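You operate a simulated robot arm through the tools that you are given. There is no shell and no other tool.

You run a simulated robot arm. Do the job below in one go: nothing can be reset, and whatever is moved stays where it is left.

## Task
The veg curry is in the microwave: cook it as its label says.
Fine: it has to end hot right through; leave it in the microwave, door shut.
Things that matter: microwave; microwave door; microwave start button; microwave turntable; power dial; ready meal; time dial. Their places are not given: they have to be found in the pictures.

Only the result counts: the job must be done as asked and must still hold three seconds after the hand-in. Knocking over, shifting, dropping, spilling or breaking anything else fails it.

## Robot
A 7-joint arm with a fingered hand, fixed in place. Base frame: the origin is on the floor under the middle of its stand, x ahead of it, y to its left, z up; the work surface is at about z = 91. Units: cm, rad, N and s.
With the tool pointing down near the work surface it reaches from about 26 to 68 cm from the base axis. Its first joint turns from -1.204 to 3.002 rad. Payload 3.4 kg.
The TCP is the grasp point between the finger pads, 2.5 cm short of the fingertips. In the tool frame z runs along the fingers and y along their closing line. The gripper opens to 8.8 cm; its body begins 2.9 cm behind the TCP. The gripper is a hand of 5 fingers: y runs from the thumb to the fingers, the wrist lies at [-1.3, -9.7, -16.2] in the tool frame, and closing takes about 1.5 s.
Orientation is that of the tool frame in the base frame, as a unit quaternion [x, y, z, w]. With the fingers straight down and the wrist toward the robot, the tool's x, y and z point along [0, 1, 0], [1, 0, 0] and [0, 0, -1] of the base frame.

## Interface
- The arm moves only by the tool step_arm. Its argument "motion" is a list of rows, each a list of 3 entries, a list of its own where there are three numbers: the shift along the tool's x, y, z in units of 200 mm (1.0 is 200 mm), then the turn, a rotation vector about the tool's x, y, z in units of 60 degrees (1.0 is 60 degrees), then the closure, from 0 (fully open) to 1 (shut). In form: [[[dx, dy, dz], [ax, ay, az], grip], ...]. A call has 1 to 20 rows; each row is the pose to reach, as a shift and turn from the pose commanded when the call began, along the tool's axes at that moment. A call with a number of a shift or a turn outside -1 to 1 is refused whole. Rows are played at 5 a second. More than 5 cm and 0.15 rad between two rows, or a gripper value outside its range, and nothing of the call is played. Where a pose cannot be reached the arm comes as near as it can. A force on the tool above 40 N (or 10 N above the force at the start of the call, whichever is more), or a blocked arm, ends the call early, and 0.2 s more pass. Each finger travels about 15.3 cm/s and halts on what it meets, pressing with about 28 N; the grip force reading is that of the motor and also rises with nothing between the fingers. The clock runs only during rows and for 0.2 s after the last one: add rows that repeat a pose to give the fingers time. It gives the time, the measured TCP pose, the force on the tool (base axes), the opening and the grip force at its end, in the units of the frame above (readings bear some noise), with the torque about the TCP (base axes, N m) and any sound that the robot's microphone picked up.
- Cameras (640 x 400 px; columns grow to the right, rows downward): "scene" is fixed at [5, 49.13, 171.2]; the picture's right is [-0.78, -0.62, 0.00], its down [-0.33, 0.41, -0.85] and it looks along [0.53, -0.67, -0.52] (base axes); focal length 360 px, centre (320, 200). "wrist" rides on the gripper at [5.9, -7.9, -10.5] in the tool frame; the picture's right is [-0.73, 0.32, -0.61], its down [-0.62, -0.68, 0.38] and it looks along [-0.29, 0.66, 0.70] (tool axes); focal length 234 px, centre (320, 200).
- camera(camera): a new picture of that camera. It takes no simulated time.
- slide_trunk(by): slides the trunk up (or, below 0, down) by that many cm; the arm rides with it, the base frame stays. It gives what a move gives, with no picture.
- hand_shape(shape): the hand has 5 fingers and takes this shape, open, in about a second: jaw (thumb against the fingers, like two jaws); tri (thumb and two fingers); tip (a fingertip pinch); poke (one finger out to press); point (the index stretched); flat (the hand flat); cup (the hand cupped); fist (a fist). The gripper value then closes the fingers along that shape, each until it touches; the sizes above hold for jaw. It gives what a move gives, with no picture.
- locate(camera, pixels): for up to 12 pixels [column, row] of the newest picture of that camera ("zoom" is the newest enlarged one), the place [x, y, z] in the base frame of the surface seen there, good to about 0.3 cm, but the place of the scene camera against the robot may be out by one fixed shift of up to 1.2 cm in any direction. It takes no simulated time.
- inspect(camera, box): a new picture of the part [left, top, right, bottom] of that camera's present view, enlarged. It takes no simulated time.
- sign_off(): hands the job in; it is judged then, once.

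Leave the gripper open and the arm clear of the work at the hand-in unless told otherwise.

The tools are called after "Emit:" as a command line: name --argument value ..., lists and objects as JSON in quotes. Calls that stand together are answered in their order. step_arm: Moves the arm, as the interface text tells. Its arguments: {"type":"object","properties":{"motion":{"type":"array","items":{"type":"array"}}},"required":["motion"]} The other tools are called the same way: slide_trunk (by) moves the trunk up or down; hand_shape (shape) gives the hand a shape; camera (camera) takes a picture; locate (camera, pixels) gives the place of the surface under pixels of a picture; inspect (camera, box) takes an enlarged picture of a part of a camera's view; sign_off () hands the job in.

At the start:

```text
time_s: 0.0
tcp_pos: [44.15, -32.42, 126.74]
tcp_rot: [0.707, 0.707, 0.0, 0.0]
ft_force: [0.4, 0.0, -0.3]
torque: [-0.01, -0.03, 0.02]
gripper_width: 8.76
gripper_force: 0.0
shape: jaw
trunk travel left (down, up): [-77.5, 16.5]
```

scene: 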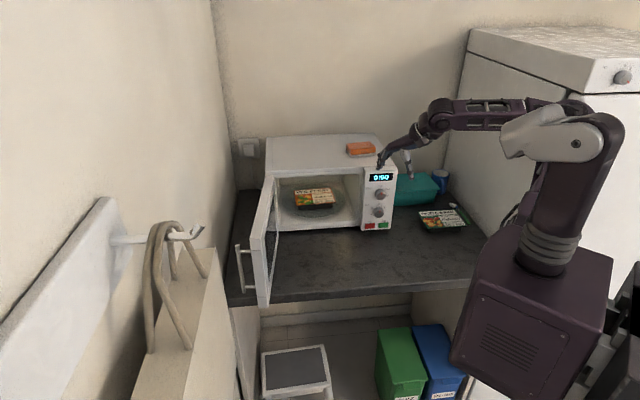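
wrist: 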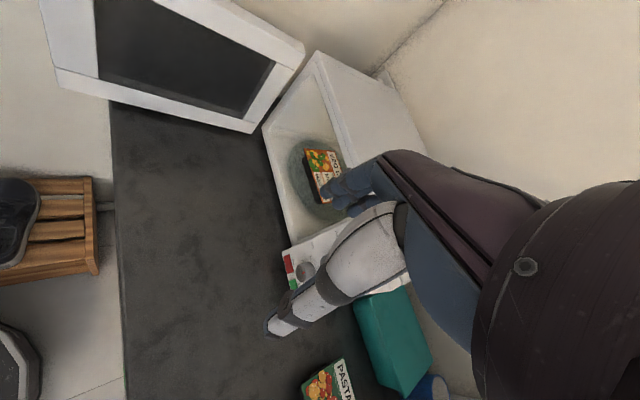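

I see the microwave with its door open and a meal on the turntable, the panel at about (378, 200) and another meal at (442, 220). I'll enlarge the microwave panel and the labels first.

Emit:
inspect --camera "scene" --box '[350, 160, 414, 240]'

Emit:
inspect --camera "scene" --box '[280, 175, 350, 219]'

Emit:
inspect --camera "scene" --box '[220, 130, 480, 310]'

Emit:
inspect --camera "wrist" --box '[260, 130, 380, 300]'

```text
5.00 times, centred on (382, 200) of scene
```

zoom: 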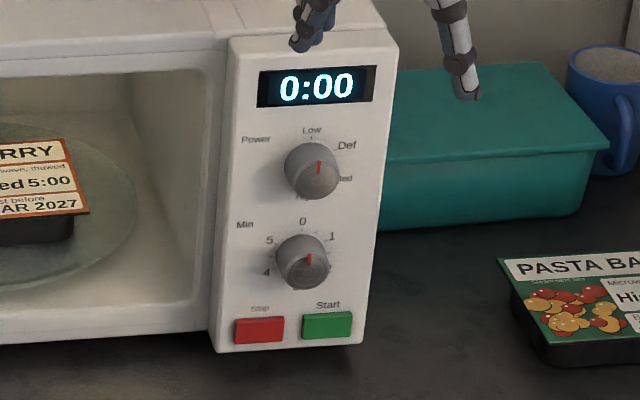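

```text
9.09 times, centred on (315, 197) of scene
```

zoom: 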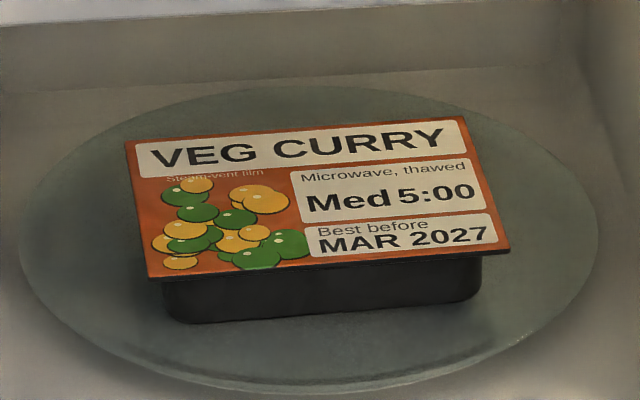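

```text
2.22 times, centred on (350, 220) of scene
```

zoom: 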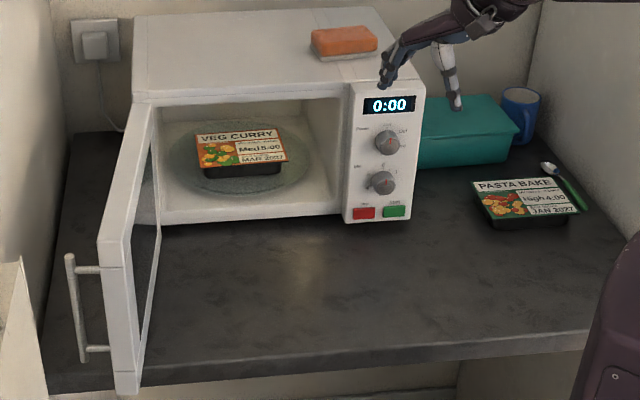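

```text
2.35 times, centred on (320, 215) of wrist
```

zoom: 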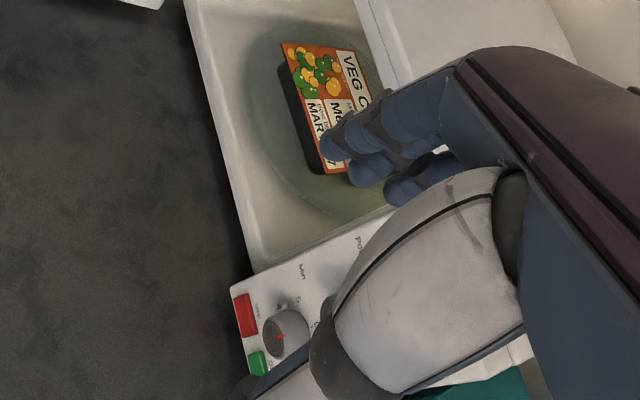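

The veg curry label reads "Microwave, thawed, Med 5:00, steam-vent film". I'll zoom in on the dials to read their marks and look at the meal for frost.

Emit:
inspect --camera "scene" --box '[364, 180, 396, 200]'

Emit:
inspect --camera "scene" --box '[364, 200, 396, 232]'

Emit:
locate --camera "scene" --pixels '[[380, 194], [378, 211], [383, 225], [369, 226], [381, 178], [361, 230], [391, 229], [362, 172], [397, 172], [240, 262], [268, 300], [276, 180]]'

Emit:
locate --camera "scene" --pixels '[[313, 195], [313, 205], [360, 148], [266, 140], [375, 136], [258, 210], [238, 250], [240, 285], [258, 300], [280, 228], [300, 214], [275, 240]]'

```text
16.00 times, centred on (380, 190) of scene
```

zoom: 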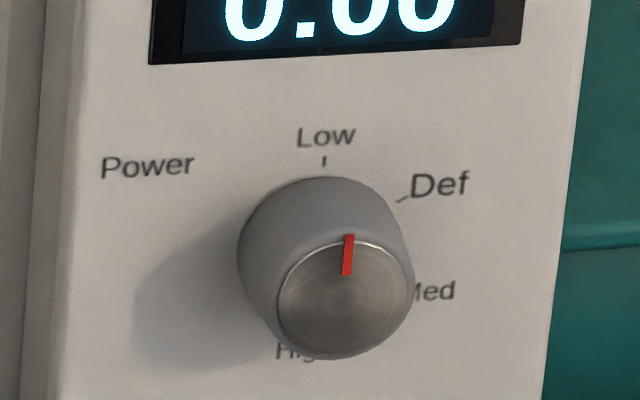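

```text
12.50 times, centred on (380, 216) of scene
```

zoom: 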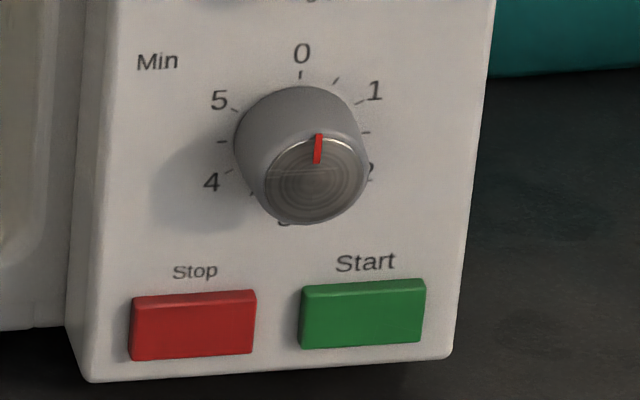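

```text
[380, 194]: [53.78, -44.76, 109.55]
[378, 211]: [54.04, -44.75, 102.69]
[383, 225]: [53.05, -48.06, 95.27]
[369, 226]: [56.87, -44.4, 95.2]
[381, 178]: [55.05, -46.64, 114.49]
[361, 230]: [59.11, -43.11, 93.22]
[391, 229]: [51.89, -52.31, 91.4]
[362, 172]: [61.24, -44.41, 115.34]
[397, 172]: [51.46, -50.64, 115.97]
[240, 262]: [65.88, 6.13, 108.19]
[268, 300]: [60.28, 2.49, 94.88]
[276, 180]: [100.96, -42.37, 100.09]
```

```text
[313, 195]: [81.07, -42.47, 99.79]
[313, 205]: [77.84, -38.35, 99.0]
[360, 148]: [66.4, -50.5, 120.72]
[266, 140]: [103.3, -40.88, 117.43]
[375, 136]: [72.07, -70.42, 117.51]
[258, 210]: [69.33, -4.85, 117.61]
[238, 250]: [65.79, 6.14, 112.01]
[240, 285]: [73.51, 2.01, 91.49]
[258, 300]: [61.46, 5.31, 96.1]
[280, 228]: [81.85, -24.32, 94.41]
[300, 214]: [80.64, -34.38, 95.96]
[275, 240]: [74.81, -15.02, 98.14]
```

Power dial points at Low (Def, Med, High follow clockwise in roughly 60° steps); the time dial points at 0, with 5 on the upper left, 300° clockwise. Next I want the geometry of the microwave front, door and handle.

Emit:
locate --camera "scene" --pixels '[[365, 182], [394, 181], [365, 220], [391, 218], [365, 200], [392, 200], [362, 190], [363, 210], [300, 229], [340, 229], [270, 174], [330, 170]]'

Emit:
inspect --camera "scene" --box '[225, 170, 305, 310]'

Emit:
inspect --camera "scene" --box '[415, 200, 485, 240]'

Emit:
inspect --camera "scene" --box '[340, 120, 430, 190]'

```text
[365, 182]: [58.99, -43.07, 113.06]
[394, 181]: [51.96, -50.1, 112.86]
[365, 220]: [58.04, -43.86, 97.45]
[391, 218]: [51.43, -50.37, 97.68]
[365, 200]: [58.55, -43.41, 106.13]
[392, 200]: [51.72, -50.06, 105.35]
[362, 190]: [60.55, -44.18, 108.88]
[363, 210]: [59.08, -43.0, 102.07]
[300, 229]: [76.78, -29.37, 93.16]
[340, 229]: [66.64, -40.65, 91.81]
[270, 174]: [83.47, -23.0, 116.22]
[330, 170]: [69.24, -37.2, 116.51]
```

```text
2.86 times, centred on (265, 240) of scene
```

zoom: 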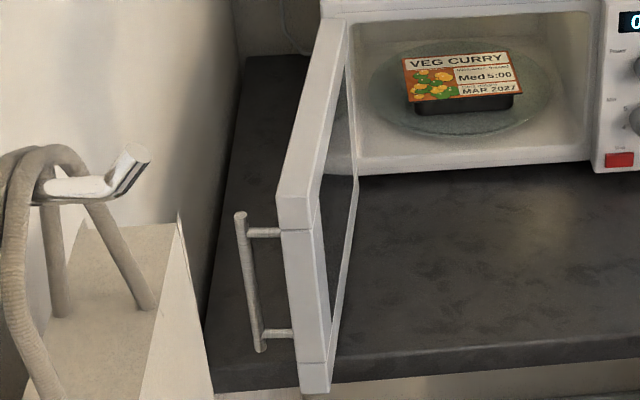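

```text
9.14 times, centred on (450, 220) of scene
```

zoom: 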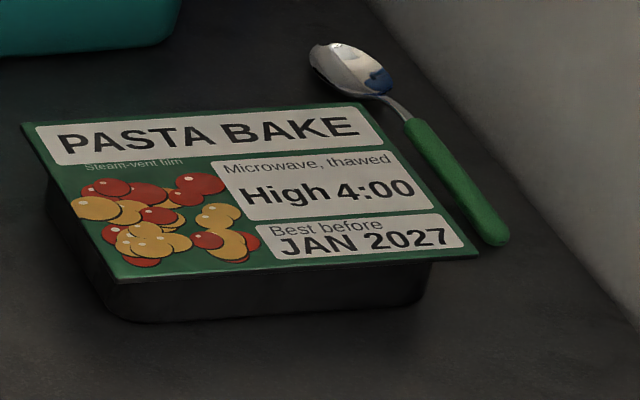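

```text
5.71 times, centred on (385, 155) of scene
```

zoom: 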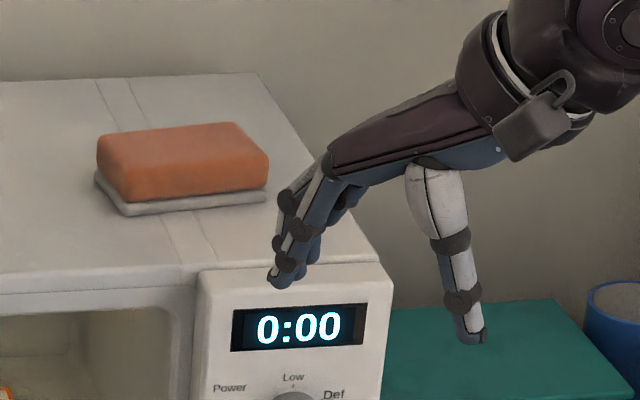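

The panel face lies in a plane with outward normal about [-0.71, 0.71, 0]; the door is open about 90°, handle at about [66, 6]. I'll locate the robot's own body and the dial centres more precisely.

Emit:
locate --camera "scene" --pixels '[[381.6, 196], [379.8, 214.6], [384, 225.5], [540, 250], [575, 145], [500, 105], [440, 115], [530, 310], [408, 175], [378, 165], [600, 120], [425, 135]]'

Emit:
locate --camera "wrist" --pixels '[[304, 271], [290, 263], [288, 284], [320, 175], [275, 140], [316, 55], [300, 45], [60, 80], [245, 130], [175, 10], [330, 365], [385, 320]]'

```text
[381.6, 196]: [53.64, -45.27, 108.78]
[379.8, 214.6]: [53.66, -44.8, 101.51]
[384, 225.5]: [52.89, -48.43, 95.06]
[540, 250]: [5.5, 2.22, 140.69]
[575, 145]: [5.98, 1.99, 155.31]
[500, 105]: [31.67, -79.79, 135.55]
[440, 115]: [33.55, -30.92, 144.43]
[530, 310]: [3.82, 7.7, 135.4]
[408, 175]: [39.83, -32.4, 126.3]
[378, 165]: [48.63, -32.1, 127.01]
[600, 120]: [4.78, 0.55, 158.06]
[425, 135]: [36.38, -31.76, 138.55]
```

```text
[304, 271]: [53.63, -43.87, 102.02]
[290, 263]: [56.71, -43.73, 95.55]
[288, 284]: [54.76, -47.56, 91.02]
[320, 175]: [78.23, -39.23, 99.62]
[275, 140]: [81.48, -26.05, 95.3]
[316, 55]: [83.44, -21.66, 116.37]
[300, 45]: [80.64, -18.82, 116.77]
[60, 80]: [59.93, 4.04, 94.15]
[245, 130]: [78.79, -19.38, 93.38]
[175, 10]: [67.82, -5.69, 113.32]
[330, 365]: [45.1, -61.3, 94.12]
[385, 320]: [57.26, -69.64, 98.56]
```

The shoulder sits at about [5, 2, 145], so the arm is well above the panel. I'll switch the hand to a fingertip pinch ("tip") and look at how it is arranged, since the dials are about 3 cm across.

Emit:
hand_shape --shape "tip"

Emit:
inspect --camera "scene" --box '[340, 100, 460, 190]'

Emit:
camera --camera "wrist"

```text
time_s: 0.9
tcp_pos: [44.11, -32.34, 126.66]
tcp_rot: [0.707, 0.707, 0.0, -0.001]
ft_force: [0.5, 0.1, -0.6]
torque: [0.0, 0.03, -0.01]
gripper_width: 8.76
gripper_force: 0.1
shape: tip
trunk travel left (down, up): [-77.5, 16.5]
```

```text
4.44 times, centred on (400, 145) of scene
```

zoom: 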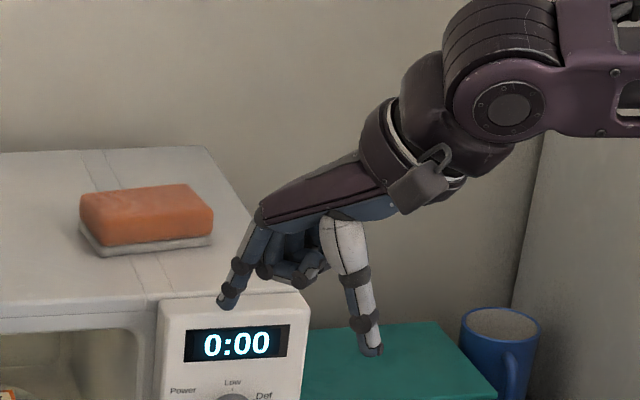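

```text
taken
```

wrist: 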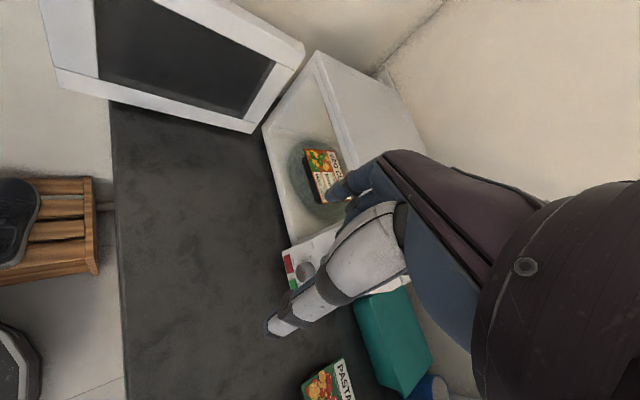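

In "tip" shape only the index finger and thumb are out, which suits the knobs. Now I'll swing the tool from pointing down to pointing at the panel with the closing line horizontal (fingers to the right), first half of the turn (74°).

Emit:
step_arm --motion '[[[0, 0, 0], [-0.0933, 0.0387, 0.0933], 0], [[0, 0, 0], [-0.1867, 0.0773, 0.1867], 0], [[0, 0, 0], [-0.28, 0.116, 0.28], 0], [[0, 0, 0], [-0.3733, 0.1547, 0.3733], 0], [[0, 0, 0], [-0.4667, 0.1933, 0.4667], 0], [[0, 0, 0], [-0.56, 0.232, 0.56], 0], [[0, 0, 0], [-0.6533, 0.2707, 0.6533], 0], [[0, 0, 0], [-0.7467, 0.3093, 0.7467], 0], [[0, 0, 0], [-0.84, 0.348, 0.84], 0], [[0, 0, 0], [-0.84, 0.348, 0.84], 0]]'

```text
time_s: 3.1
tcp_pos: [45.3, -33.1, 126.79]
tcp_rot: [0.854, 0.273, 0.41, 0.169]
ft_force: [-0.3, -0.2, 0.1]
torque: [0.03, 0.01, 0.01]
gripper_width: 8.8
gripper_force: 0.0
shape: tip
out of reach, approached as far as the arm can: row 7, 8, 9, 10
trunk travel left (down, up): [-77.5, 16.5]
```

The wrist could not quite follow from row 7 on. I'll look at the arm's present configuration.

Emit:
camera --camera "scene"

Emit:
camera --camera "wrist"

```text
taken
```

scene: 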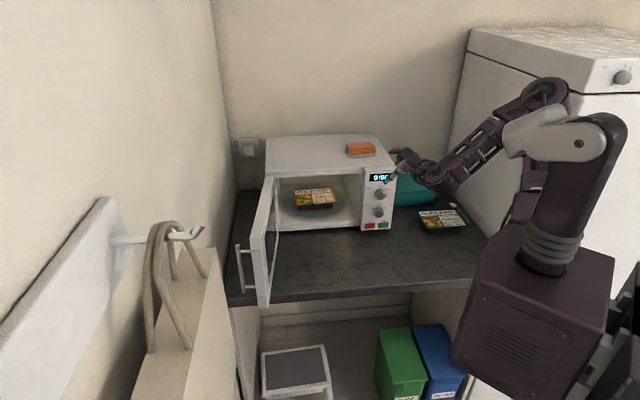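

```text
taken
```

wrist: 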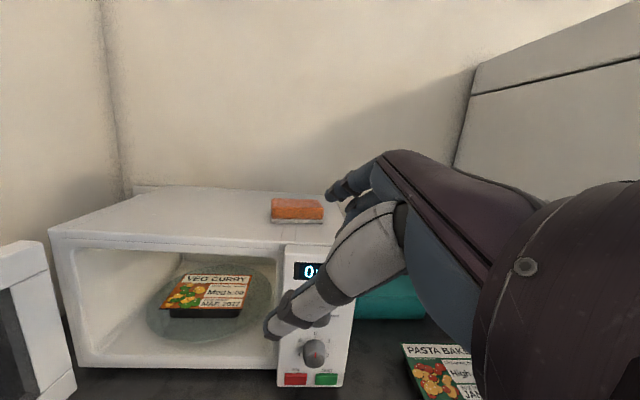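

The view is good: the panel is directly ahead. I'll check how a no-motion row is treated, to learn which pose counts as commanded now.

Emit:
step_arm --motion '[[[0, 0, 0], [0, 0, 0], 0]]'

```text
time_s: 3.5
tcp_pos: [45.55, -32.78, 126.66]
tcp_rot: [0.854, 0.273, 0.409, 0.17]
ft_force: [0.5, 0.3, 0.4]
torque: [0.0, -0.04, -0.01]
gripper_width: 8.79
gripper_force: 0.1
shape: tip
trunk travel left (down, up): [-77.5, 16.5]
```

A repeat shows the commanded pose is the one reached. I'll complete the second half of the turn (74° about the same axis) while lowering the tool to about [44, -35, 118], well ahead of the panel.

Emit:
step_arm --motion '[[[-0.041, -0.018, 0.023], [-0.0933, 0.0387, 0.0933], 0], [[-0.082, -0.036, 0.047], [-0.1867, 0.0773, 0.1867], 0], [[-0.123, -0.053, 0.07], [-0.28, 0.116, 0.28], 0], [[-0.164, -0.071, 0.093], [-0.3733, 0.1547, 0.3733], 0], [[-0.206, -0.089, 0.117], [-0.4667, 0.1933, 0.4667], 0], [[-0.247, -0.107, 0.14], [-0.56, 0.232, 0.56], 0], [[-0.288, -0.124, 0.163], [-0.6533, 0.2707, 0.6533], 0], [[-0.329, -0.142, 0.187], [-0.7467, 0.3093, 0.7467], 0], [[-0.37, -0.16, 0.21], [-0.84, 0.348, 0.84], 0], [[-0.37, -0.16, 0.21], [-0.84, 0.348, 0.84], 0]]'

Emit:
camera --camera "scene"

Emit:
camera --camera "wrist"

```text
time_s: 5.7
tcp_pos: [39.14, -42.89, 132.8]
tcp_rot: [0.824, 0.089, 0.528, 0.184]
ft_force: [0.6, -0.3, 0.4]
torque: [0.0, 0.01, 0.01]
gripper_width: 8.81
gripper_force: 0.1
shape: tip
out of reach, approached as far as the arm can: row 1, 2, 3, 4, 5, 6, 7, 8, 9, 10
trunk travel left (down, up): [-77.5, 16.5]
```

```text
taken
```

scene: 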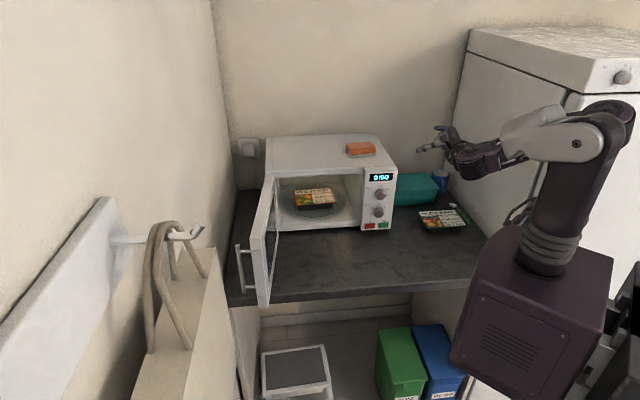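

```text
taken
```

wrist: 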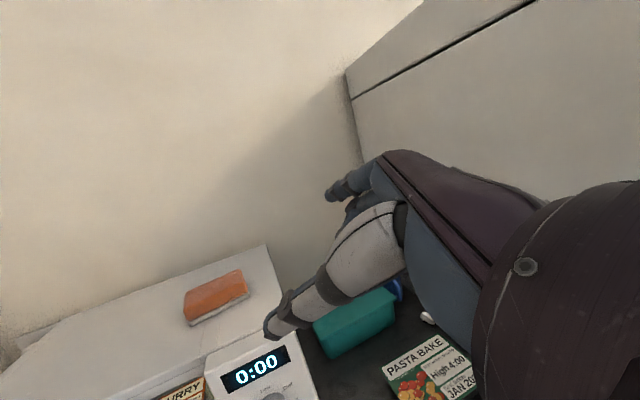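

The wrist cannot bend that way (thumb on the left side). The opposite roll – fingers to the left, thumb to the right – suits the arm better. I'll first undo the turn back toward the starting orientation, in two halves.

Emit:
step_arm --motion '[[[-0.001, -0.045, 0.009], [0.0784, -0.0379, -0.0811], 0], [[-0.001, -0.09, 0.018], [0.1569, -0.0757, -0.1621], 0], [[-0.002, -0.134, 0.028], [0.2353, -0.1136, -0.2432], 0], [[-0.003, -0.179, 0.037], [0.3137, -0.1514, -0.3243], 0], [[-0.003, -0.224, 0.046], [0.3921, -0.1893, -0.4054], 0], [[-0.004, -0.269, 0.055], [0.4706, -0.2271, -0.4864], 0], [[-0.005, -0.313, 0.065], [0.549, -0.265, -0.5675], 0], [[-0.005, -0.313, 0.065], [0.549, -0.265, -0.5675], 0]]'

```text
time_s: 7.5
tcp_pos: [40.55, -36.92, 129.75]
tcp_rot: [0.844, 0.441, 0.289, 0.101]
ft_force: [-0.5, 0.2, 0.3]
torque: [0.01, 0.01, -0.02]
gripper_width: 8.78
gripper_force: 0.0
shape: tip
trunk travel left (down, up): [-77.5, 16.5]
```

Back cleanly and reachable. From here the target orientation (fingers left, thumb right, pointing at the panel) is 120° away; I'll do the first half now, moving slowly toward [47, -37, 120].

Emit:
step_arm --motion '[[[-0.003, 0.001, 0.036], [-0.0313, -0.0763, -0.0934], 0], [[-0.007, 0.002, 0.073], [-0.0625, -0.1525, -0.1868], 0], [[-0.01, 0.003, 0.109], [-0.0938, -0.2288, -0.2801], 0], [[-0.014, 0.004, 0.145], [-0.125, -0.305, -0.3735], 0], [[-0.017, 0.005, 0.181], [-0.1563, -0.3813, -0.4669], 0], [[-0.02, 0.006, 0.218], [-0.1875, -0.4575, -0.5603], 0], [[-0.024, 0.007, 0.254], [-0.2188, -0.5338, -0.6536], 0], [[-0.027, 0.008, 0.29], [-0.25, -0.61, -0.747], 0], [[-0.027, 0.008, 0.29], [-0.25, -0.61, -0.747], 0]]'

```text
time_s: 9.5
tcp_pos: [43.72, -36.94, 124.85]
tcp_rot: [0.642, 0.63, 0.009, 0.436]
ft_force: [0.5, 0.1, -0.6]
torque: [0.01, 0.01, 0.0]
gripper_width: 8.8
gripper_force: 0.1
shape: tip
trunk travel left (down, up): [-77.5, 16.5]
```

That was fully reached. Now the second half of the turn, ending at about [47, -38, 115] – still some 12 cm clear of the panel face.

Emit:
step_arm --motion '[[[0.032, -0.02, 0.053], [-0.0313, -0.0757, -0.0932], 0], [[0.064, -0.04, 0.107], [-0.0625, -0.1513, -0.1863], 0], [[0.096, -0.06, 0.16], [-0.0938, -0.227, -0.2795], 0], [[0.128, -0.08, 0.213], [-0.125, -0.3025, -0.3725], 0], [[0.16, -0.099, 0.266], [-0.1563, -0.3781, -0.4656], 0], [[0.192, -0.119, 0.32], [-0.1875, -0.4538, -0.5588], 0], [[0.224, -0.139, 0.373], [-0.2188, -0.5294, -0.6519], 0], [[0.256, -0.159, 0.426], [-0.25, -0.605, -0.745], 0], [[0.256, -0.159, 0.426], [-0.25, -0.605, -0.745], 0]]'

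Emit:
camera --camera "scene"

Emit:
camera --camera "wrist"

```text
time_s: 11.5
tcp_pos: [47.11, -38.07, 115.16]
tcp_rot: [0.271, 0.653, -0.27, 0.654]
ft_force: [-1.2, -0.6, 1.2]
torque: [0.0, 0.01, 0.01]
gripper_width: 8.78
gripper_force: 0.1
shape: tip
trunk travel left (down, up): [-77.5, 16.5]
```

```text
taken
```

scene: 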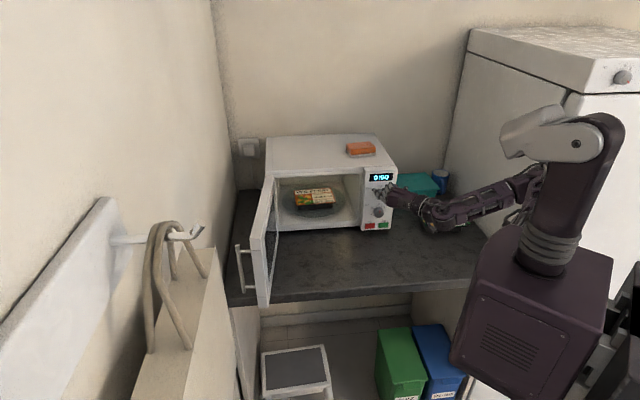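

```text
taken
```

wrist: 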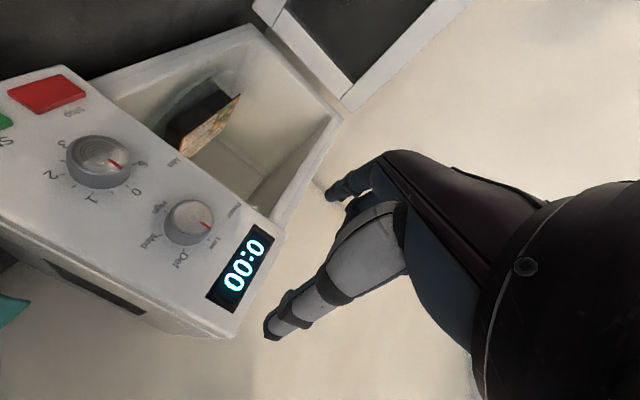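

The pose is reached, and the wrist camera now looks squarely at the panel. The forearm seems close above the pasta bake, so I'll check its clearance and read the dial positions from the wrist camera.

Emit:
inspect --camera "scene" --box '[360, 150, 560, 270]'

Emit:
locate --camera "wrist" --pixels '[[101, 163], [190, 225], [120, 167], [207, 226], [98, 190], [188, 243], [48, 93], [4, 122], [240, 277], [150, 250], [120, 210], [215, 170]]'

Emit:
inspect --camera "wrist" --box '[0, 60, 280, 340]'

Emit:
locate --camera "scene" --pixels '[[430, 215], [450, 222], [465, 218], [480, 205], [500, 200], [520, 190], [440, 195], [435, 225], [425, 222], [415, 218], [385, 192], [390, 205]]'

```text
3.20 times, centred on (460, 210) of scene
```

zoom: 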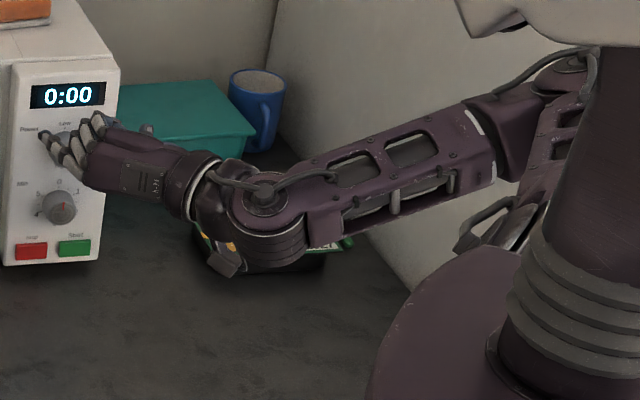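

```text
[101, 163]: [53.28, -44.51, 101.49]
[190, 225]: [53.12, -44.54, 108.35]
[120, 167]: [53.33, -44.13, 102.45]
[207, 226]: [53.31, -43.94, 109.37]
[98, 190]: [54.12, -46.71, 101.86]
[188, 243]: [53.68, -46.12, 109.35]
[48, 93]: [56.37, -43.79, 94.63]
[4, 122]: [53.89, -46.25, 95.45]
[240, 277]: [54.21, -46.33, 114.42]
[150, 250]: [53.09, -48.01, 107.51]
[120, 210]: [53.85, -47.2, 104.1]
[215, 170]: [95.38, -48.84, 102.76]
```

```text
1.43 times, centred on (140, 200) of wrist
```

zoom: 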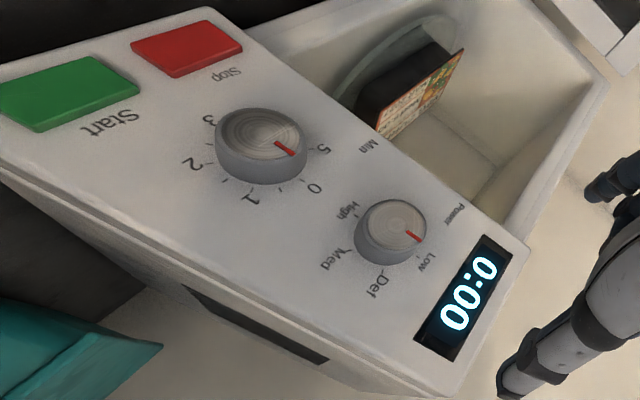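

```text
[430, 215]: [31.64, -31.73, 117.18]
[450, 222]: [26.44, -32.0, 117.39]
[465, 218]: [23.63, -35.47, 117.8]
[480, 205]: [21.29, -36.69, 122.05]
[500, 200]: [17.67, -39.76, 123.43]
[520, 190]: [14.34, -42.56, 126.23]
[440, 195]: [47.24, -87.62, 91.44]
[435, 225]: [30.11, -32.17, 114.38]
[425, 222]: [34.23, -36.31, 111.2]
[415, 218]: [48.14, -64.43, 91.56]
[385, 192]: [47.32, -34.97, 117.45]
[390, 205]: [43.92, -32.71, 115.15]
```

The forearm is well above the counter (z above 111), the pasta bake is far off to the side. Now a finer measurement of both dial faces in the enlarged wrist picture.

Emit:
inspect --camera "wrist" --box '[50, 120, 250, 280]'

```text
2.50 times, centred on (150, 200) of wrist
```

zoom: 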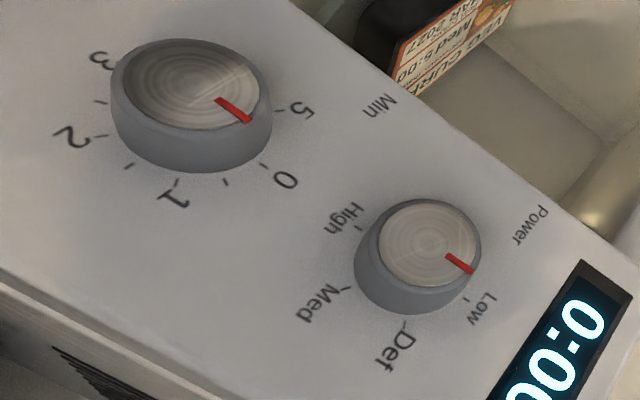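

Emit:
locate --camera "zoom" --pixels '[[429, 242], [386, 240], [472, 246], [429, 204], [426, 281], [190, 83], [130, 78], [252, 92], [195, 46], [188, 122], [400, 330], [270, 230]]'

```text
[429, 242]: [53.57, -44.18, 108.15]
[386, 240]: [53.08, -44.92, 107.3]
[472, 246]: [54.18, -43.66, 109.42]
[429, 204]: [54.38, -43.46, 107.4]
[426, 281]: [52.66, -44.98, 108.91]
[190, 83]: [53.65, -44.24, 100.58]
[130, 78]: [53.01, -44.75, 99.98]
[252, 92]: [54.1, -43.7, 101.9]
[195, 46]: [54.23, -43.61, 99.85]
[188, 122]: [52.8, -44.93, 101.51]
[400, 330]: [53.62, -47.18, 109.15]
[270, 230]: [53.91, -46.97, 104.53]
```

Power dial centre is about [53.57, -44.22, 108.2], time dial about [53.56, -44.25, 100.8]; knobs about 3 cm wide and 2.1 cm deep. Before approaching, I'll half-close the pinch in free air to see where the fingertips meet.

Emit:
step_arm --motion '[[[0, 0, 0], [0, 0, 0], 0.2], [[0, 0, 0], [0, 0, 0], 0.4], [[0, 0, 0], [0, 0, 0], 0.6], [[0, 0, 0], [0, 0, 0], 0.6], [[0, 0, 0], [0, 0, 0], 0.6]]'

Emit:
inspect --camera "wrist" --box '[220, 120, 440, 380]'

Emit:
inspect --camera "scene" --box '[350, 170, 440, 230]'

```text
time_s: 12.7
tcp_pos: [47.08, -37.83, 115.23]
tcp_rot: [0.273, 0.652, -0.269, 0.654]
ft_force: [-0.6, 0.0, 0.0]
torque: [-0.01, 0.01, -0.02]
gripper_width: 3.59
gripper_force: 0.1
shape: tip
trunk travel left (down, up): [-77.5, 16.5]
```

```text
1.54 times, centred on (330, 250) of wrist
```

zoom: 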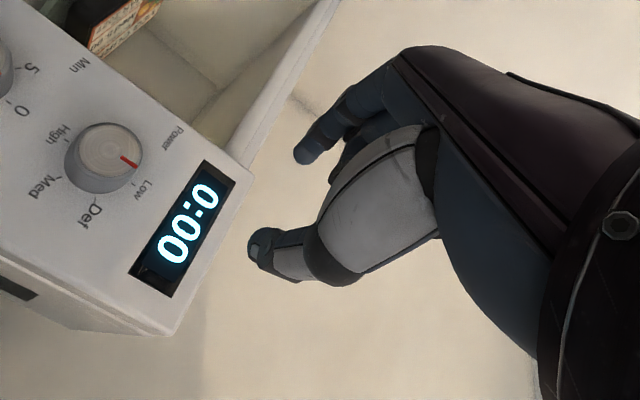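

```text
6.67 times, centred on (395, 200) of scene
```

zoom: 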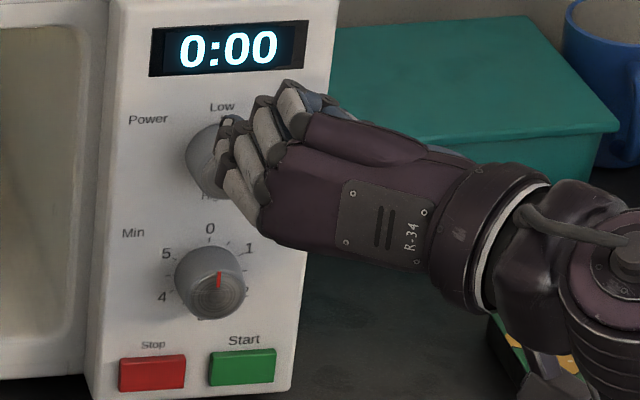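

Emit:
locate --camera "wrist" --pixels '[[290, 278], [283, 272], [280, 283], [300, 283], [312, 221], [318, 217], [310, 215], [322, 205], [330, 195], [330, 260]]'

Emit:
camera --camera "wrist"

```text
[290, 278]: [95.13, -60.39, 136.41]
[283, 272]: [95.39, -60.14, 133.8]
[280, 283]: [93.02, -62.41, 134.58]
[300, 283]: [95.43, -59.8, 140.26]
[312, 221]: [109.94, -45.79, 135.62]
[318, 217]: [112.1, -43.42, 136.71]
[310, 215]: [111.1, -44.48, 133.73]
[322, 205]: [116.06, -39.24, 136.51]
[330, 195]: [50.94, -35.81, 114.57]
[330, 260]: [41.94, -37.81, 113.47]
```

```text
taken
```

wrist: 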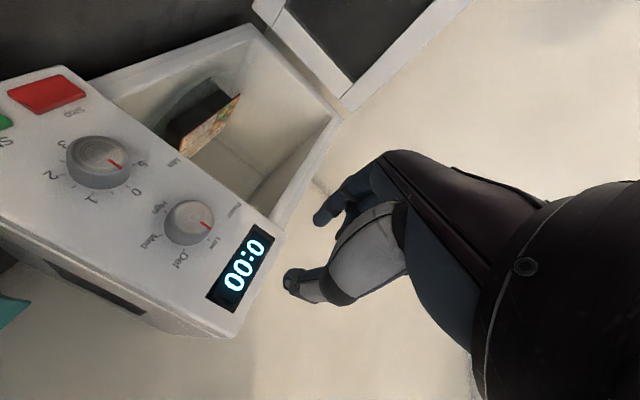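

Emit:
locate --camera "wrist" --pixels '[[290, 282], [286, 276], [292, 289], [297, 276], [318, 219], [324, 222], [320, 212], [328, 207], [345, 212], [310, 288]]'

```text
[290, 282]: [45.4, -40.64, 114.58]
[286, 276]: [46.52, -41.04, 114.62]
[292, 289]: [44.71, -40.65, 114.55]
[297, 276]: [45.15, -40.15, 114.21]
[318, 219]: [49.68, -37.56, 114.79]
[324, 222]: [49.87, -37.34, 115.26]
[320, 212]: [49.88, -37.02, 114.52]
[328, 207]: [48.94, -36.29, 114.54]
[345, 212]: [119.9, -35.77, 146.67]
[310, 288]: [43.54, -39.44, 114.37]
```

At 3.6 cm opening the tips reach about 1.9 cm past the TCP, nicely centred. I'll move to 6 cm in front of the power dial on its axis with the pinch open about 5.7 cm, then test how far the hand can roll there.

Emit:
step_arm --motion '[[[0.088, 0.001, 0.039], [0, 0, 0], 0.35], [[0.176, 0.002, 0.078], [0, 0, 0], 0.35], [[0.264, 0.003, 0.117], [0, 0, 0], 0.35], [[0.3515, 0.0035, 0.1555], [0, 0, 0], 0.35], [[0.3515, 0.0035, 0.1555], [0, 0, 0], 0.35]]'

Emit:
step_arm --motion '[[[0, 0, 0], [0, 0, -0.14], 0.35], [[0, 0, 0], [0, 0, -0.28], 0.35], [[0, 0, 0], [0, 0, -0.42], 0.35], [[0, 0, 0], [0, 0, -0.56], 0.35], [[0, 0, 0], [0, 0, -0.7], 0.35], [[0, 0, 0], [0, 0, -0.84], 0.35], [[0, 0, 0], [0, 0, -0.98], 0.35], [[0, 0, 0], [0, 0, -0.98], 0.35]]'

```text
time_s: 13.9
tcp_pos: [49.28, -40.11, 108.13]
tcp_rot: [0.273, 0.653, -0.269, 0.654]
ft_force: [0.5, 0.1, -0.4]
torque: [0.01, -0.02, 0.0]
gripper_width: 5.7
gripper_force: 0.0
shape: tip
trunk travel left (down, up): [-77.5, 16.5]
```

```text
time_s: 15.7
tcp_pos: [49.33, -40.07, 108.13]
tcp_rot: [-0.084, 0.702, -0.555, 0.437]
ft_force: [-0.2, 0.1, -0.5]
torque: [0.0, -0.02, 0.01]
gripper_width: 5.7
gripper_force: 0.1
shape: tip
trunk travel left (down, up): [-77.5, 16.5]
```

The roll of -59° was reached fully. I'll test another -42° to see if the hand gets past "fingers down".

Emit:
step_arm --motion '[[[0, 0, 0], [0, 0, -0.14], 0.35], [[0, 0, 0], [0, 0, -0.28], 0.35], [[0, 0, 0], [0, 0, -0.42], 0.35], [[0, 0, 0], [0, 0, -0.56], 0.35], [[0, 0, 0], [0, 0, -0.7], 0.35], [[0, 0, 0], [0, 0, -0.7], 0.35]]'

Emit:
camera --camera "scene"

Emit:
camera --camera "wrist"

```text
time_s: 17.1
tcp_pos: [49.24, -40.3, 108.17]
tcp_rot: [0.328, -0.627, 0.675, -0.209]
ft_force: [0.5, -0.2, 0.6]
torque: [0.02, 0.02, 0.01]
gripper_width: 5.69
gripper_force: 0.2
shape: tip
trunk travel left (down, up): [-77.5, 16.5]
```

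```text
taken
```

scene: 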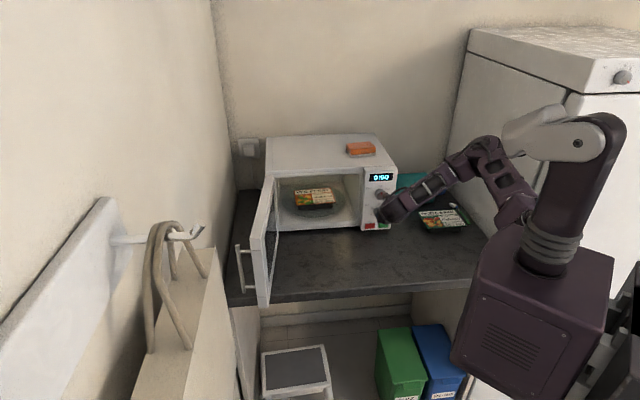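

```text
taken
```

wrist: 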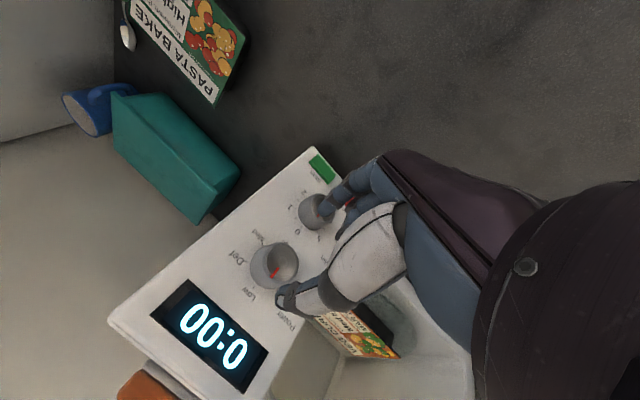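

The roll reached is about -101° from before (fingers down, thumb up), fully attained – so a single stroke of +120° can take the power dial from Low to Med. I'll re-measure the power dial from this view.

Emit:
inspect --camera "wrist" --box '[230, 180, 390, 320]'

```text
2.86 times, centred on (310, 250) of wrist
```

zoom: 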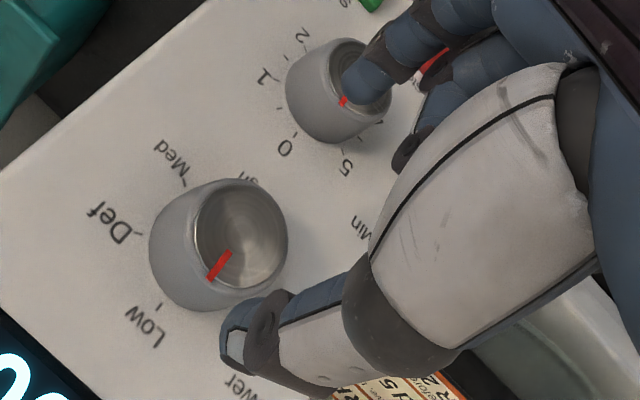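

Emit:
locate --camera "zoom" --pixels '[[240, 235], [199, 236], [281, 240], [245, 187], [236, 282], [240, 345], [280, 330], [370, 90], [420, 60], [405, 155], [185, 185], [160, 305]]'

```text
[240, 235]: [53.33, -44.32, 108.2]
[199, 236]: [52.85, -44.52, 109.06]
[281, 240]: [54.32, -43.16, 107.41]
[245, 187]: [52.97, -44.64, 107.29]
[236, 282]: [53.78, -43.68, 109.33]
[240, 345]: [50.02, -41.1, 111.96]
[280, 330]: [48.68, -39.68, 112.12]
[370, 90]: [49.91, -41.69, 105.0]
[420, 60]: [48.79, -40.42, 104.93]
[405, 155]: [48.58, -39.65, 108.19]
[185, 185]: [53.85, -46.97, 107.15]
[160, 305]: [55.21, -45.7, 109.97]
```

Both measurements agree: dial axis through about [53.5, -44.1], z = 108.2. Now I'll slide 5.4 cm straight in along the dial axis with the pinch at about 4.8 cm.

Emit:
step_arm --motion '[[[-0.01, -0.002, 0.03], [0, 0, 0], 0.45], [[-0.01, -0.002, 0.08], [0, 0, 0], 0.45], [[-0.01, -0.002, 0.13], [0, 0, 0], 0.45], [[-0.01, -0.002, 0.18], [0, 0, 0], 0.45], [[-0.01, -0.002, 0.23], [0, 0, 0], 0.45], [[-0.01, -0.002, 0.27], [0, 0, 0], 0.45], [[-0.01, -0.002, 0.27], [0, 0, 0], 0.45]]'

Emit:
camera --camera "wrist"

Emit:
inspect --camera "scene" --box '[350, 170, 440, 230]'

```text
time_s: 18.7
tcp_pos: [53.26, -43.76, 108.12]
tcp_rot: [0.329, -0.626, 0.675, -0.209]
ft_force: [-0.9, -0.6, 1.0]
torque: [0.03, 0.0, -0.01]
gripper_width: 4.87
gripper_force: 0.0
shape: tip
trunk travel left (down, up): [-77.5, 16.5]
```

```text
taken
```

wrist: 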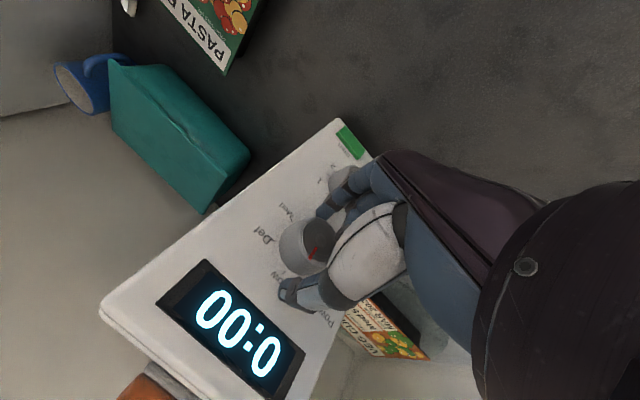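

```text
6.67 times, centred on (395, 200) of scene
```

zoom: 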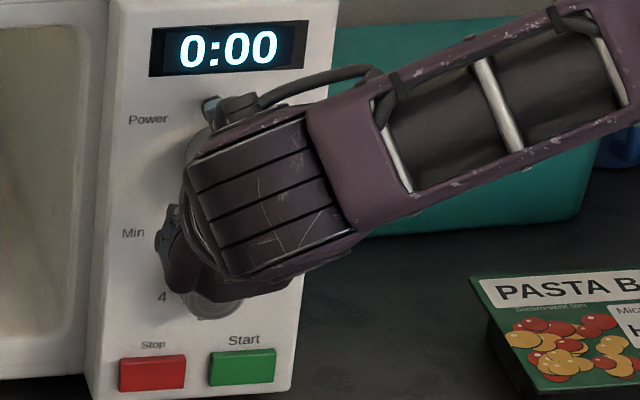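

Nothing touched (force near zero) and the knob lies between thumb and index at about (305, 245). I'll take a closer look to check the alignment before closing.

Emit:
inspect --camera "wrist" --box '[260, 180, 380, 320]'

```text
2.86 times, centred on (320, 250) of wrist
```

zoom: 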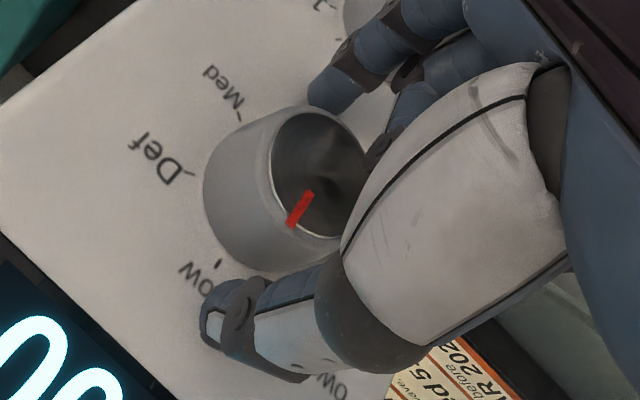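

The thumb and index straddle the knob evenly. Closing the pinch on the power dial now, giving the fingers time.

Emit:
step_arm --motion '[[[0, 0, 0], [0, 0, 0], 0.55], [[0, 0, 0], [0, 0, 0], 0.65], [[0, 0, 0], [0, 0, 0], 0.8], [[0, 0, 0], [0, 0, 0], 1.0], [[0, 0, 0], [0, 0, 0], 1.0], [[0, 0, 0], [0, 0, 0], 1.0], [[0, 0, 0], [0, 0, 0], 1.0]]'

Emit:
inspect --camera "wrist" --box '[260, 180, 380, 320]'

```text
time_s: 20.3
tcp_pos: [53.28, -43.73, 108.19]
tcp_rot: [0.329, -0.626, 0.675, -0.21]
ft_force: [0.9, 0.3, 2.0]
torque: [-0.01, -0.02, -0.01]
gripper_width: 2.8
gripper_force: 28.6
shape: tip
trunk travel left (down, up): [-77.5, 16.5]
```

```text
2.86 times, centred on (320, 250) of wrist
```

zoom: 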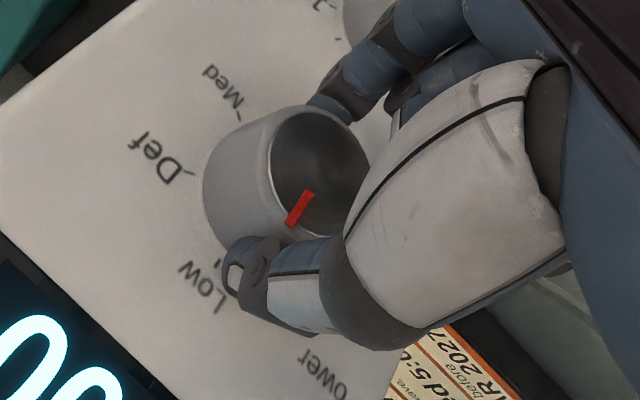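

The pinch holds the knob (width 2.8 cm, 28.6 N). I'll turn +30° clockwise first and check that the red mark follows.

Emit:
step_arm --motion '[[[0, 0, 0], [0, 0, 0.1], 1.0], [[0, 0, 0], [0, 0, 0.2], 1.0], [[0, 0, 0], [0, 0, 0.3], 1.0], [[0, 0, 0], [0, 0, 0.4], 1.0], [[0, 0, 0], [0, 0, 0.5], 1.0], [[0, 0, 0], [0, 0, 0.5], 1.0]]'

Emit:
inspect --camera "wrist" --box '[260, 180, 380, 320]'

```text
time_s: 21.7
tcp_pos: [53.14, -43.7, 108.23]
tcp_rot: [-0.156, 0.689, -0.598, 0.378]
ft_force: [0.1, -1.3, 4.6]
torque: [-0.06, -0.02, -0.04]
gripper_width: 2.79
gripper_force: 28.1
shape: tip
trunk travel left (down, up): [-77.5, 16.5]
```

```text
2.86 times, centred on (320, 250) of wrist
```

zoom: 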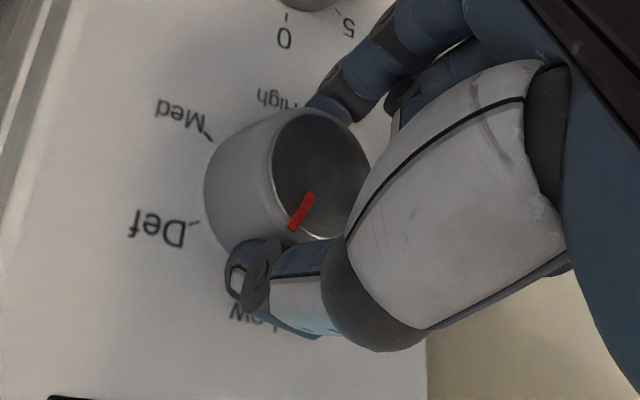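

The knob turns with the hand. Continuing another +60°.

Emit:
step_arm --motion '[[[0, 0, 0], [0, 0, 0.125], 1.0], [[0, 0, 0], [0, 0, 0.25], 1.0], [[0, 0, 0], [0, 0, 0.375], 1.0], [[0, 0, 0], [0, 0, 0.5], 1.0], [[0, 0, 0], [0, 0, 0.625], 1.0], [[0, 0, 0], [0, 0, 0.75], 1.0], [[0, 0, 0], [0, 0, 0.875], 1.0], [[0, 0, 0], [0, 0, 1.0], 1.0], [[0, 0, 0], [0, 0, 1.0], 1.0]]'

Emit:
inspect --camera "wrist" --box '[260, 180, 380, 320]'

Emit:
camera --camera "scene"

```text
time_s: 23.7
tcp_pos: [53.28, -43.78, 108.18]
tcp_rot: [0.21, 0.676, -0.329, 0.626]
ft_force: [-2.5, -0.3, 1.2]
torque: [0.02, -0.04, 0.0]
gripper_width: 2.81
gripper_force: 28.1
shape: tip
trunk travel left (down, up): [-77.5, 16.5]
```

```text
2.86 times, centred on (320, 250) of wrist
```

zoom: 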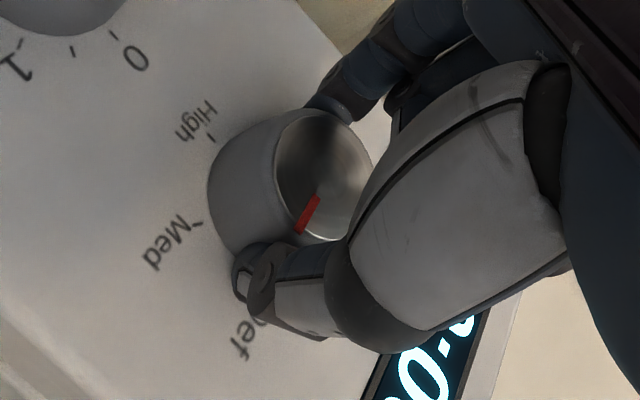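

```text
taken
```

scene: 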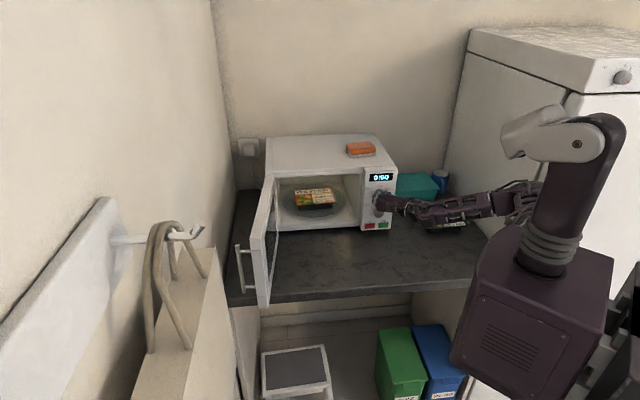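

90° done, still firmly held. The last +30° brings the mark to Med.

Emit:
step_arm --motion '[[[0, 0, 0], [0, 0, 0.1], 1.0], [[0, 0, 0], [0, 0, 0.2], 1.0], [[0, 0, 0], [0, 0, 0.3], 1.0], [[0, 0, 0], [0, 0, 0.4], 1.0], [[0, 0, 0], [0, 0, 0.5], 1.0], [[0, 0, 0], [0, 0, 0.5], 1.0], [[0, 0, 0], [0, 0, 0.5], 1.0]]'

Emit:
inspect --camera "wrist" --box '[260, 180, 380, 320]'

Emit:
inspect --camera "scene" --box '[360, 150, 560, 270]'

```text
time_s: 25.3
tcp_pos: [53.21, -43.76, 108.17]
tcp_rot: [0.378, 0.598, -0.156, 0.69]
ft_force: [0.9, 0.2, 1.9]
torque: [-0.04, -0.05, 0.04]
gripper_width: 2.78
gripper_force: 27.4
shape: tip
trunk travel left (down, up): [-77.5, 16.5]
```

```text
2.86 times, centred on (320, 250) of wrist
```

zoom: 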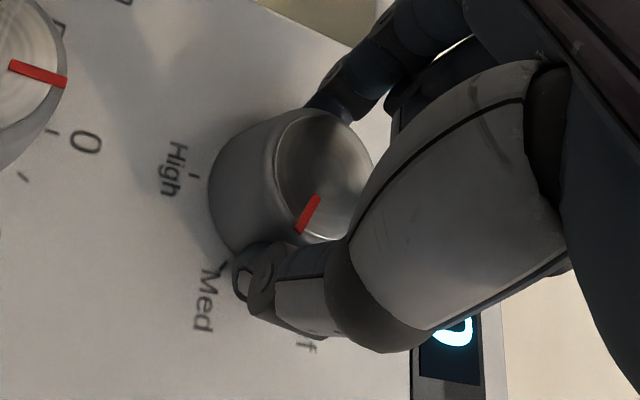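

```text
3.20 times, centred on (460, 210) of scene
```

zoom: 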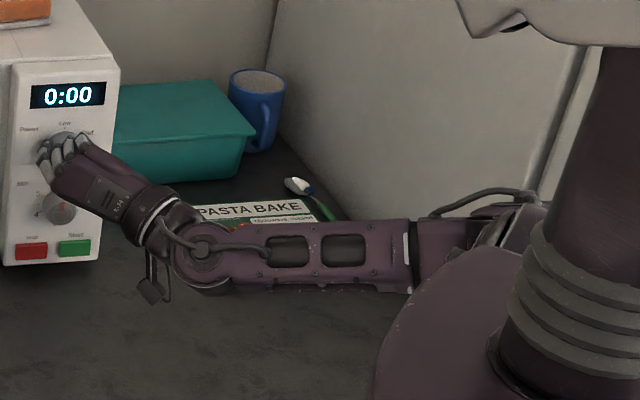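

The mark now stands relative to Med just as it stood relative to Low at the start. I'll open the pinch and back straight out 6 cm, then verify from the camera.

Emit:
step_arm --motion '[[[0, 0, 0], [0, 0, 0], 0.7], [[0, 0, 0], [0, 0, 0], 0.5], [[0, 0, 0], [0, 0, 0], 0.4], [[0, 0, 0], [0, 0, 0], 0.4], [[0, 0, -0.06], [0, 0, 0], 0.4], [[0, 0, -0.15], [0, 0, 0], 0.4], [[0, 0, -0.24], [0, 0, 0], 0.4], [[0, 0, -0.33], [0, 0, 0], 0.4], [[0, 0, -0.33], [0, 0, 0], 0.4]]'

Emit:
camera --camera "wrist"

Emit:
inspect --camera "scene" --box '[350, 170, 440, 230]'

```text
time_s: 27.3
tcp_pos: [48.55, -39.21, 108.22]
tcp_rot: [0.377, 0.599, -0.157, 0.689]
ft_force: [-0.5, 0.7, 0.5]
torque: [0.01, 0.0, -0.01]
gripper_width: 5.23
gripper_force: 0.0
shape: tip
trunk travel left (down, up): [-77.5, 16.5]
```

```text
taken
```

wrist: 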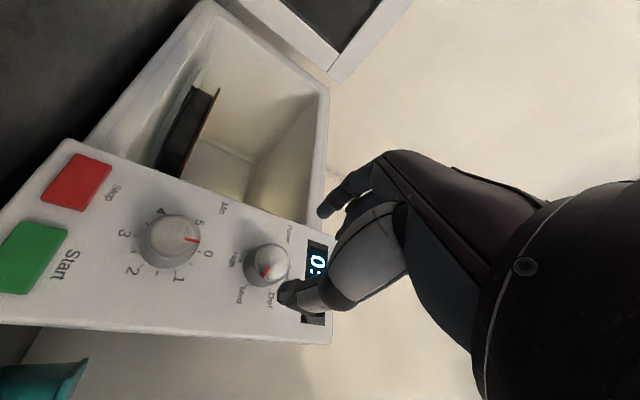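

```text
6.67 times, centred on (395, 200) of scene
```

zoom: 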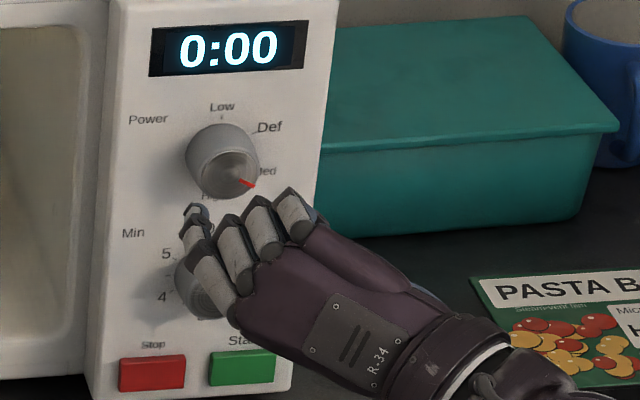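

The scene view confirms the power mark now points to Med. Next the time dial; I'll measure its surroundings (buttons just below it) since the index finger will pass there.

Emit:
inspect --camera "wrist" --box '[0, 130, 280, 305]'

```text
2.29 times, centred on (140, 218) of wrist
```

zoom: 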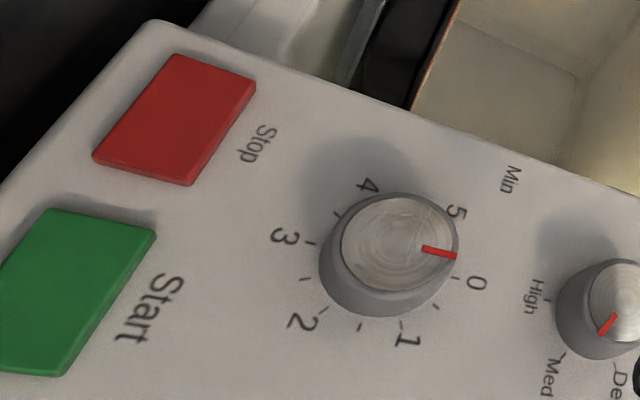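

Emit:
locate --camera "zoom" --pixels '[[398, 242], [345, 245], [452, 240], [395, 197], [395, 288], [252, 85], [190, 180], [150, 230], [60, 370], [165, 100], [70, 280], [300, 205]]'

```text
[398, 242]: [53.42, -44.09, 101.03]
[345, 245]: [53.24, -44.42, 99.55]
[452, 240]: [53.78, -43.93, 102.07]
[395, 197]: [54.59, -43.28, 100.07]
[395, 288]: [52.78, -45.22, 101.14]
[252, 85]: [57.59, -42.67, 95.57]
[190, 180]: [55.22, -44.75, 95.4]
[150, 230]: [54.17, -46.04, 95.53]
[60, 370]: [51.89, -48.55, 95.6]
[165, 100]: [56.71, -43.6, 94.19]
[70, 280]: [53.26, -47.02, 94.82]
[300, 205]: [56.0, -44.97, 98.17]
```

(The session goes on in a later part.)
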